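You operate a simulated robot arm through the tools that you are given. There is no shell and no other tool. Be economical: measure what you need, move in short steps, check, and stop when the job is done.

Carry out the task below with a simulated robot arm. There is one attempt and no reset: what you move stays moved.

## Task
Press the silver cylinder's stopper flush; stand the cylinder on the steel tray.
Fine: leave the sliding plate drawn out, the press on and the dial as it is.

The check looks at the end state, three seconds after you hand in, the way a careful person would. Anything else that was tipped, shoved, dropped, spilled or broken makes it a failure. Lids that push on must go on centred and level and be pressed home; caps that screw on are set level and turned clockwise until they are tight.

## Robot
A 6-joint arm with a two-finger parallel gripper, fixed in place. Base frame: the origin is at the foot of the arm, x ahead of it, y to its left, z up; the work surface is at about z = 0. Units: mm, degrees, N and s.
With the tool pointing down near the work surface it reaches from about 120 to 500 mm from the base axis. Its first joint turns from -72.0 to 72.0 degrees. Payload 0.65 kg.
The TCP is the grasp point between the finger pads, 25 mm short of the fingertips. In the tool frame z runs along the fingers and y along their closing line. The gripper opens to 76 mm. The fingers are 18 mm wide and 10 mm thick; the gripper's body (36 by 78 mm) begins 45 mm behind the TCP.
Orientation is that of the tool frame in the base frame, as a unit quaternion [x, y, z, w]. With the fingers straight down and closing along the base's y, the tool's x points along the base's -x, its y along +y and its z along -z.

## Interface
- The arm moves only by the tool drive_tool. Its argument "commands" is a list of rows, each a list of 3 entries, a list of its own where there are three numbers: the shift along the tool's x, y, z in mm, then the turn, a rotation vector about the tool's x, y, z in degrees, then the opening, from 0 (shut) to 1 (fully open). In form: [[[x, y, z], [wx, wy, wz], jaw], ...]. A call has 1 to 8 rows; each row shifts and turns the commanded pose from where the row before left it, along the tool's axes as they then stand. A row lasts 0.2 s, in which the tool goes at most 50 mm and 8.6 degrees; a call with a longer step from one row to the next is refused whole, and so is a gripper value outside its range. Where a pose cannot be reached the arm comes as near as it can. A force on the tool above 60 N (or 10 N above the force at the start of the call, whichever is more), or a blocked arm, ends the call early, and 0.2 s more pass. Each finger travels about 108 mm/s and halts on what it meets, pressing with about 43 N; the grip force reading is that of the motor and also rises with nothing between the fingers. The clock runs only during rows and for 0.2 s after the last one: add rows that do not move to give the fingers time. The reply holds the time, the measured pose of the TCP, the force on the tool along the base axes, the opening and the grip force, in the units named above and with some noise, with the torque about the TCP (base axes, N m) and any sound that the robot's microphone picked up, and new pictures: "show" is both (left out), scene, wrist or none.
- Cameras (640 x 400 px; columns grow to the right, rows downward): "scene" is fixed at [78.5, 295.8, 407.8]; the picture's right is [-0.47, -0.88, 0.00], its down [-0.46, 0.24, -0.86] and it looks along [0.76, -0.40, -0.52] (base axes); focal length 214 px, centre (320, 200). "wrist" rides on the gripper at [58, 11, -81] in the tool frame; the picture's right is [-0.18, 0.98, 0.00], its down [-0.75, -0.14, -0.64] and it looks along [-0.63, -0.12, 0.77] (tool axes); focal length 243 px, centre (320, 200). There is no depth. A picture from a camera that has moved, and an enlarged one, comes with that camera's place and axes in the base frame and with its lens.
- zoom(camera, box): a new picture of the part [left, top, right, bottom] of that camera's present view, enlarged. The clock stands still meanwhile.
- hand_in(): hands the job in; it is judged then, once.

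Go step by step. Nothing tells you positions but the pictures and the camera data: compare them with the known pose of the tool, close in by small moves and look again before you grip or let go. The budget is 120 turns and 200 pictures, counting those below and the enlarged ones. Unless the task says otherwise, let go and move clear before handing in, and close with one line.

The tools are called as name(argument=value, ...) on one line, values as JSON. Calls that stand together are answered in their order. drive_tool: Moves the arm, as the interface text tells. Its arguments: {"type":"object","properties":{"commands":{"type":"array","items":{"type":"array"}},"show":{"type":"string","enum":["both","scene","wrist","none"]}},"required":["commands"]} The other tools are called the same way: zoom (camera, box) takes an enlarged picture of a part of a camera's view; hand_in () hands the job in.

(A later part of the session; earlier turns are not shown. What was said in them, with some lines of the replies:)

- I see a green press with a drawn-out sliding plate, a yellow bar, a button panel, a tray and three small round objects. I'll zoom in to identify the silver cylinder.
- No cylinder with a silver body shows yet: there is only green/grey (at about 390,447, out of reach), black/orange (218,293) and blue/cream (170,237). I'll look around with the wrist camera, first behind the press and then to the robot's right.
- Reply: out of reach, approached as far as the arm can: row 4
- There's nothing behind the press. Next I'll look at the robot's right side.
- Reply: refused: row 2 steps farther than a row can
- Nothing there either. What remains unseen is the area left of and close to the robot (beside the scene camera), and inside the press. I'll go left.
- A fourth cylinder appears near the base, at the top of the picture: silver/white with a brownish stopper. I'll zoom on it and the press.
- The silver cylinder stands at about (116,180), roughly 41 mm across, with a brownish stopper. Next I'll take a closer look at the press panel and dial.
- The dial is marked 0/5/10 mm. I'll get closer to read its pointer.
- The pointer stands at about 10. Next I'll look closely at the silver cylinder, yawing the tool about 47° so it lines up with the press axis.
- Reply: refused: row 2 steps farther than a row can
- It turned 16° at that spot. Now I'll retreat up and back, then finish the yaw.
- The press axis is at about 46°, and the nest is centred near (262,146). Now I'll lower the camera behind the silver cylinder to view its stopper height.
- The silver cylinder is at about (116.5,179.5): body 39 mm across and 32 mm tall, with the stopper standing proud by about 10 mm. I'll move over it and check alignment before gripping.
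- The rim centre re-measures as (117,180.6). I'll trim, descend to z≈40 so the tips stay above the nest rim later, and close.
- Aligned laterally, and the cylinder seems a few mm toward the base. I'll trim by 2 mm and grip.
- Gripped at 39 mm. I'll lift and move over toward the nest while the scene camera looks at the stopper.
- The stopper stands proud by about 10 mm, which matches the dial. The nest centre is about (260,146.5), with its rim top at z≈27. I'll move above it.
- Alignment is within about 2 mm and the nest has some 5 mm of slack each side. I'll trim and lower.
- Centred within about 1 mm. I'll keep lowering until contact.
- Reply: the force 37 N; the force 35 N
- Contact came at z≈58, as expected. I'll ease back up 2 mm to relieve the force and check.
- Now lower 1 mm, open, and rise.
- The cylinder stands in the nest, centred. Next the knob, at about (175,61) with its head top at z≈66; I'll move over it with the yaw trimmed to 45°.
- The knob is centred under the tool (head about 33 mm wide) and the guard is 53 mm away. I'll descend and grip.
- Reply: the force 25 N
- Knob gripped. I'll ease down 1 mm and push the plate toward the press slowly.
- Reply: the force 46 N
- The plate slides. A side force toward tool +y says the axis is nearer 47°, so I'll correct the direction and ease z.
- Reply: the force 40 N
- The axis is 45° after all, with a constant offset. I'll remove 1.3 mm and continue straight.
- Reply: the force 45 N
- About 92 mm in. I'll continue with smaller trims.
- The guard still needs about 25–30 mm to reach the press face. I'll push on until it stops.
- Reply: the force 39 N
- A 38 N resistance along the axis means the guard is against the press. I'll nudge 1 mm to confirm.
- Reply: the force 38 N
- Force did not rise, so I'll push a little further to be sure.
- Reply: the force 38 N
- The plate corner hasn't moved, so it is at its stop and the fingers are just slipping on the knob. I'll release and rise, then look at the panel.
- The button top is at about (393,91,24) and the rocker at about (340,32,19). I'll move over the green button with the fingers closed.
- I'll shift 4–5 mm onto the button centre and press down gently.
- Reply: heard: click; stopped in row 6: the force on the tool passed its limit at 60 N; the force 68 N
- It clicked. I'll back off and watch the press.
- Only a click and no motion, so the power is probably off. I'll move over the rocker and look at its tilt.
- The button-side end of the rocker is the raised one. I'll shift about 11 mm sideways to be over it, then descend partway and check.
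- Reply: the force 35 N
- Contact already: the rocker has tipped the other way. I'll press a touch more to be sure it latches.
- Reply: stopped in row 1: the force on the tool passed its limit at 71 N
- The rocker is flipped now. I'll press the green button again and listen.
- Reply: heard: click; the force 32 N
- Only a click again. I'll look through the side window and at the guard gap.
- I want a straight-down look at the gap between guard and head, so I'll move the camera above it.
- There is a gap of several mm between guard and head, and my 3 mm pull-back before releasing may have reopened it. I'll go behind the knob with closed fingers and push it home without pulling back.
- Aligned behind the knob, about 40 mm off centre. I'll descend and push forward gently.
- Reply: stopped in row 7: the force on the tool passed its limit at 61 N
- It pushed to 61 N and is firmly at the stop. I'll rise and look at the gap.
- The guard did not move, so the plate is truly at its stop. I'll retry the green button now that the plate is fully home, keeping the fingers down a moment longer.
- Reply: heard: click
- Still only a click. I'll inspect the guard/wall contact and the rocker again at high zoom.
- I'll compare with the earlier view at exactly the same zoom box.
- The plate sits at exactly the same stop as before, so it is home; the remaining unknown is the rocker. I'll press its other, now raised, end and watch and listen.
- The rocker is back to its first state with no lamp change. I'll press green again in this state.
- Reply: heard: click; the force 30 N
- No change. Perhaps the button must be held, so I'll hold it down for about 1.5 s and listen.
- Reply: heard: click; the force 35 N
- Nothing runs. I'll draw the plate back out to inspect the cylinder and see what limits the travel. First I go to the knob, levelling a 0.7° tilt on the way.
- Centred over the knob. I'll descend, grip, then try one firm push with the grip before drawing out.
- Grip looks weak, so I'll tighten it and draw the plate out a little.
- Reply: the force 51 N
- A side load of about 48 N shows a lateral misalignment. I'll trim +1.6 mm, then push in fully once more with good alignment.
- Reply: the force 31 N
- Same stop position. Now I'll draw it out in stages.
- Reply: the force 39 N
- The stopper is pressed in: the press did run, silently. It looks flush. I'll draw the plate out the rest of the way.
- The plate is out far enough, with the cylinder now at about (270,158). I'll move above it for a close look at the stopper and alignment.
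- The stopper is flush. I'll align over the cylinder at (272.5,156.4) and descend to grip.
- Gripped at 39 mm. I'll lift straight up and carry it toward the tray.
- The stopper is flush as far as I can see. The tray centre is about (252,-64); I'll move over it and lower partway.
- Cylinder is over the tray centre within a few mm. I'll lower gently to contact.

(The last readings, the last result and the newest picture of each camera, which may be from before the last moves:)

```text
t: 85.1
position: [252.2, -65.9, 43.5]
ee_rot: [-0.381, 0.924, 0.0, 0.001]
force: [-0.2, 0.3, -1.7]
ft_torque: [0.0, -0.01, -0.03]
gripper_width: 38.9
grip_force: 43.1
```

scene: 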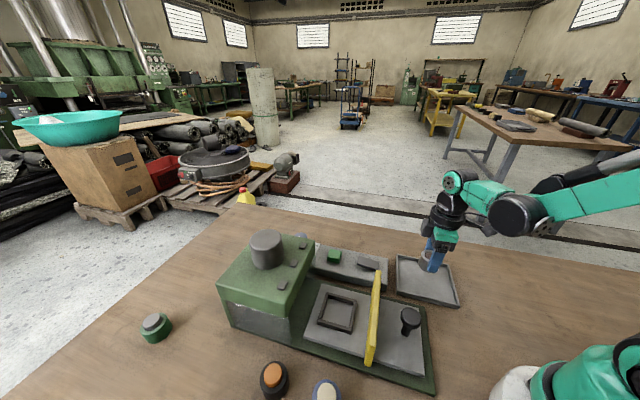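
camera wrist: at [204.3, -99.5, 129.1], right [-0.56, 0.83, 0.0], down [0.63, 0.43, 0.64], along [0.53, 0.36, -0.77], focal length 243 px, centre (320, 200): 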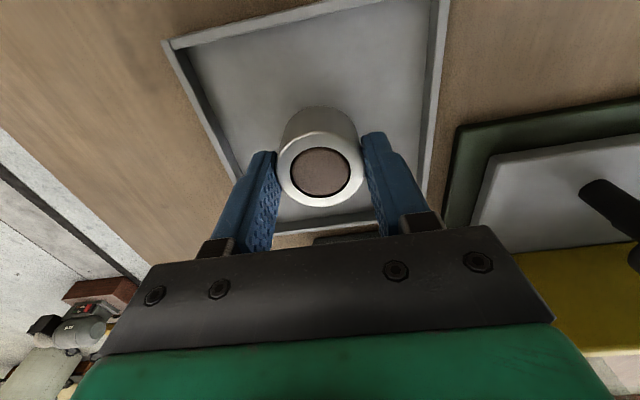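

drive_tool(commands=[[[0, 0, 1], [0, 0, 0], 0.3], [[0, 0, 0], [0, 0, 0], 0.3]], show="none")

drive_tool(commands=[[[0, 0, 0.8], [0, 0, 0], 0.3], [[0, 0, 0], [0, 0, 0], 0.3]], show="none")

```text
t: 85.7
position: [251.9, -65.8, 41.8]
ee_rot: [-0.382, 0.924, -0.001, 0.001]
force: [-1.0, -0.8, 5.8]
ft_torque: [0.06, -0.01, 0.01]
gripper_width: 39.0
grip_force: 43.6
```

```text
t: 86.3
position: [251.5, -65.5, 42.3]
ee_rot: [-0.383, 0.924, -0.001, 0.0]
force: [2.7, 0.3, 36.6]
ft_torque: [0.03, -0.07, 0.0]
gripper_width: 39.0
grip_force: 43.3
```

The cylinder is on the tray floor. I'll back off 0.8 mm of pressing, release, and rise.

drive_tool(commands=[[[0, 0, -0.8], [0, 0, 0], 0.3], [[0, 0, 0], [0, 0, 0], 0.5], [[0, 0, 0], [0, 0, 0], 0.65], [[0, 0, 0], [0, 0, 0], 0.75], [[0, 0, -20], [0, 0, 0], 0.75], [[0, 0, -40], [0, 0, 0], 0.75], [[0, 0, -45], [0, 0, 0], 0.75], [[0, 0, 0], [0, 0, 0], 0.75]], show="both")

zoom(camera="scene", box=[370, 230, 490, 320])

zoom(camera="wrist", box=[240, 40, 400, 160])

```text
t: 88.1
position: [254.0, -65.9, 147.1]
ee_rot: [-0.382, 0.924, -0.001, 0.001]
force: [-0.1, 0.0, -0.3]
ft_torque: [-0.01, 0.02, -0.02]
gripper_width: 57.2
grip_force: 0.1
camera wrist: at [205.4, -98.8, 228.9], right [-0.56, 0.83, 0.0], down [0.63, 0.43, 0.64], along [0.53, 0.36, -0.77], focal length 243 px, centre (320, 200)
```

scene: 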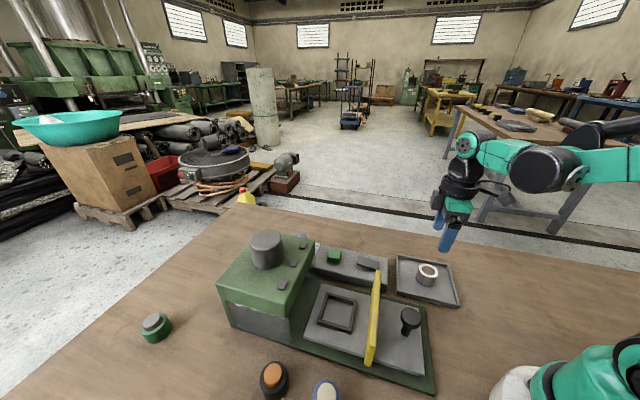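
wrist: 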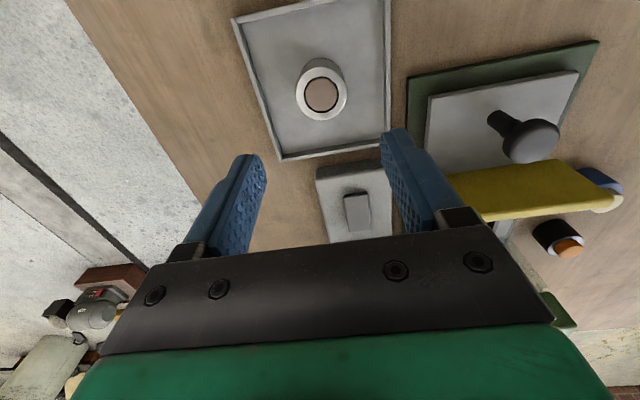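

```text
4.44 times, centred on (430, 275) of scene
camera zoom: at [78.5, 295.8, 407.8], right [-0.47, -0.88, 0.0], down [-0.46, 0.24, -0.86], along [0.76, -0.4, -0.52], focal length 953 px, centre (-169, -133)
```

zoom: 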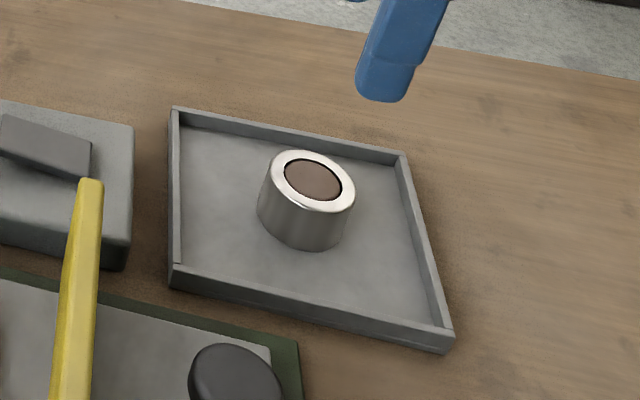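

```text
3.33 times, centred on (320, 100) of wrist
camera zoom: at [205.4, -98.8, 228.9], right [-0.56, 0.83, 0.0], down [0.63, 0.43, 0.64], along [0.53, 0.36, -0.77], focal length 809 px, centre (320, 533)
```

zoom: 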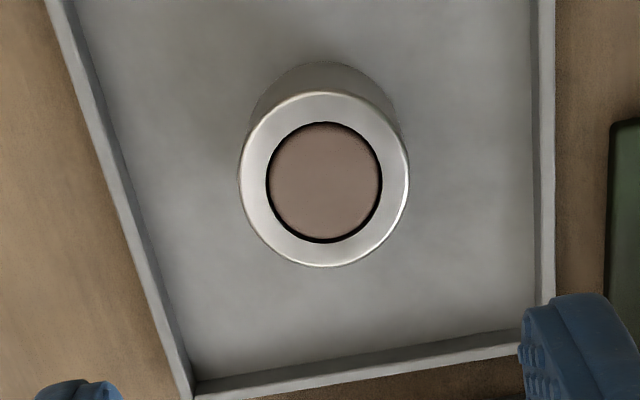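

The silver cylinder stands upright in the middle of the tray with its stopper flush, the arm is clear, and the other cylinders are where they were. I'm handing in.

hand_in()

```text
The job is handed in.
```

The silver cylinder is standing upright near the middle of the steel tray, and its stopper looks flush from every view I had. A slight recess of about half a millimetre is possible. I pressed the green button five times before seeing that the press had run. The plate is left drawn out to about 20 mm short of where it started, the rocker is back in its original position, and I didn't touch the dial or the other three cylinders.
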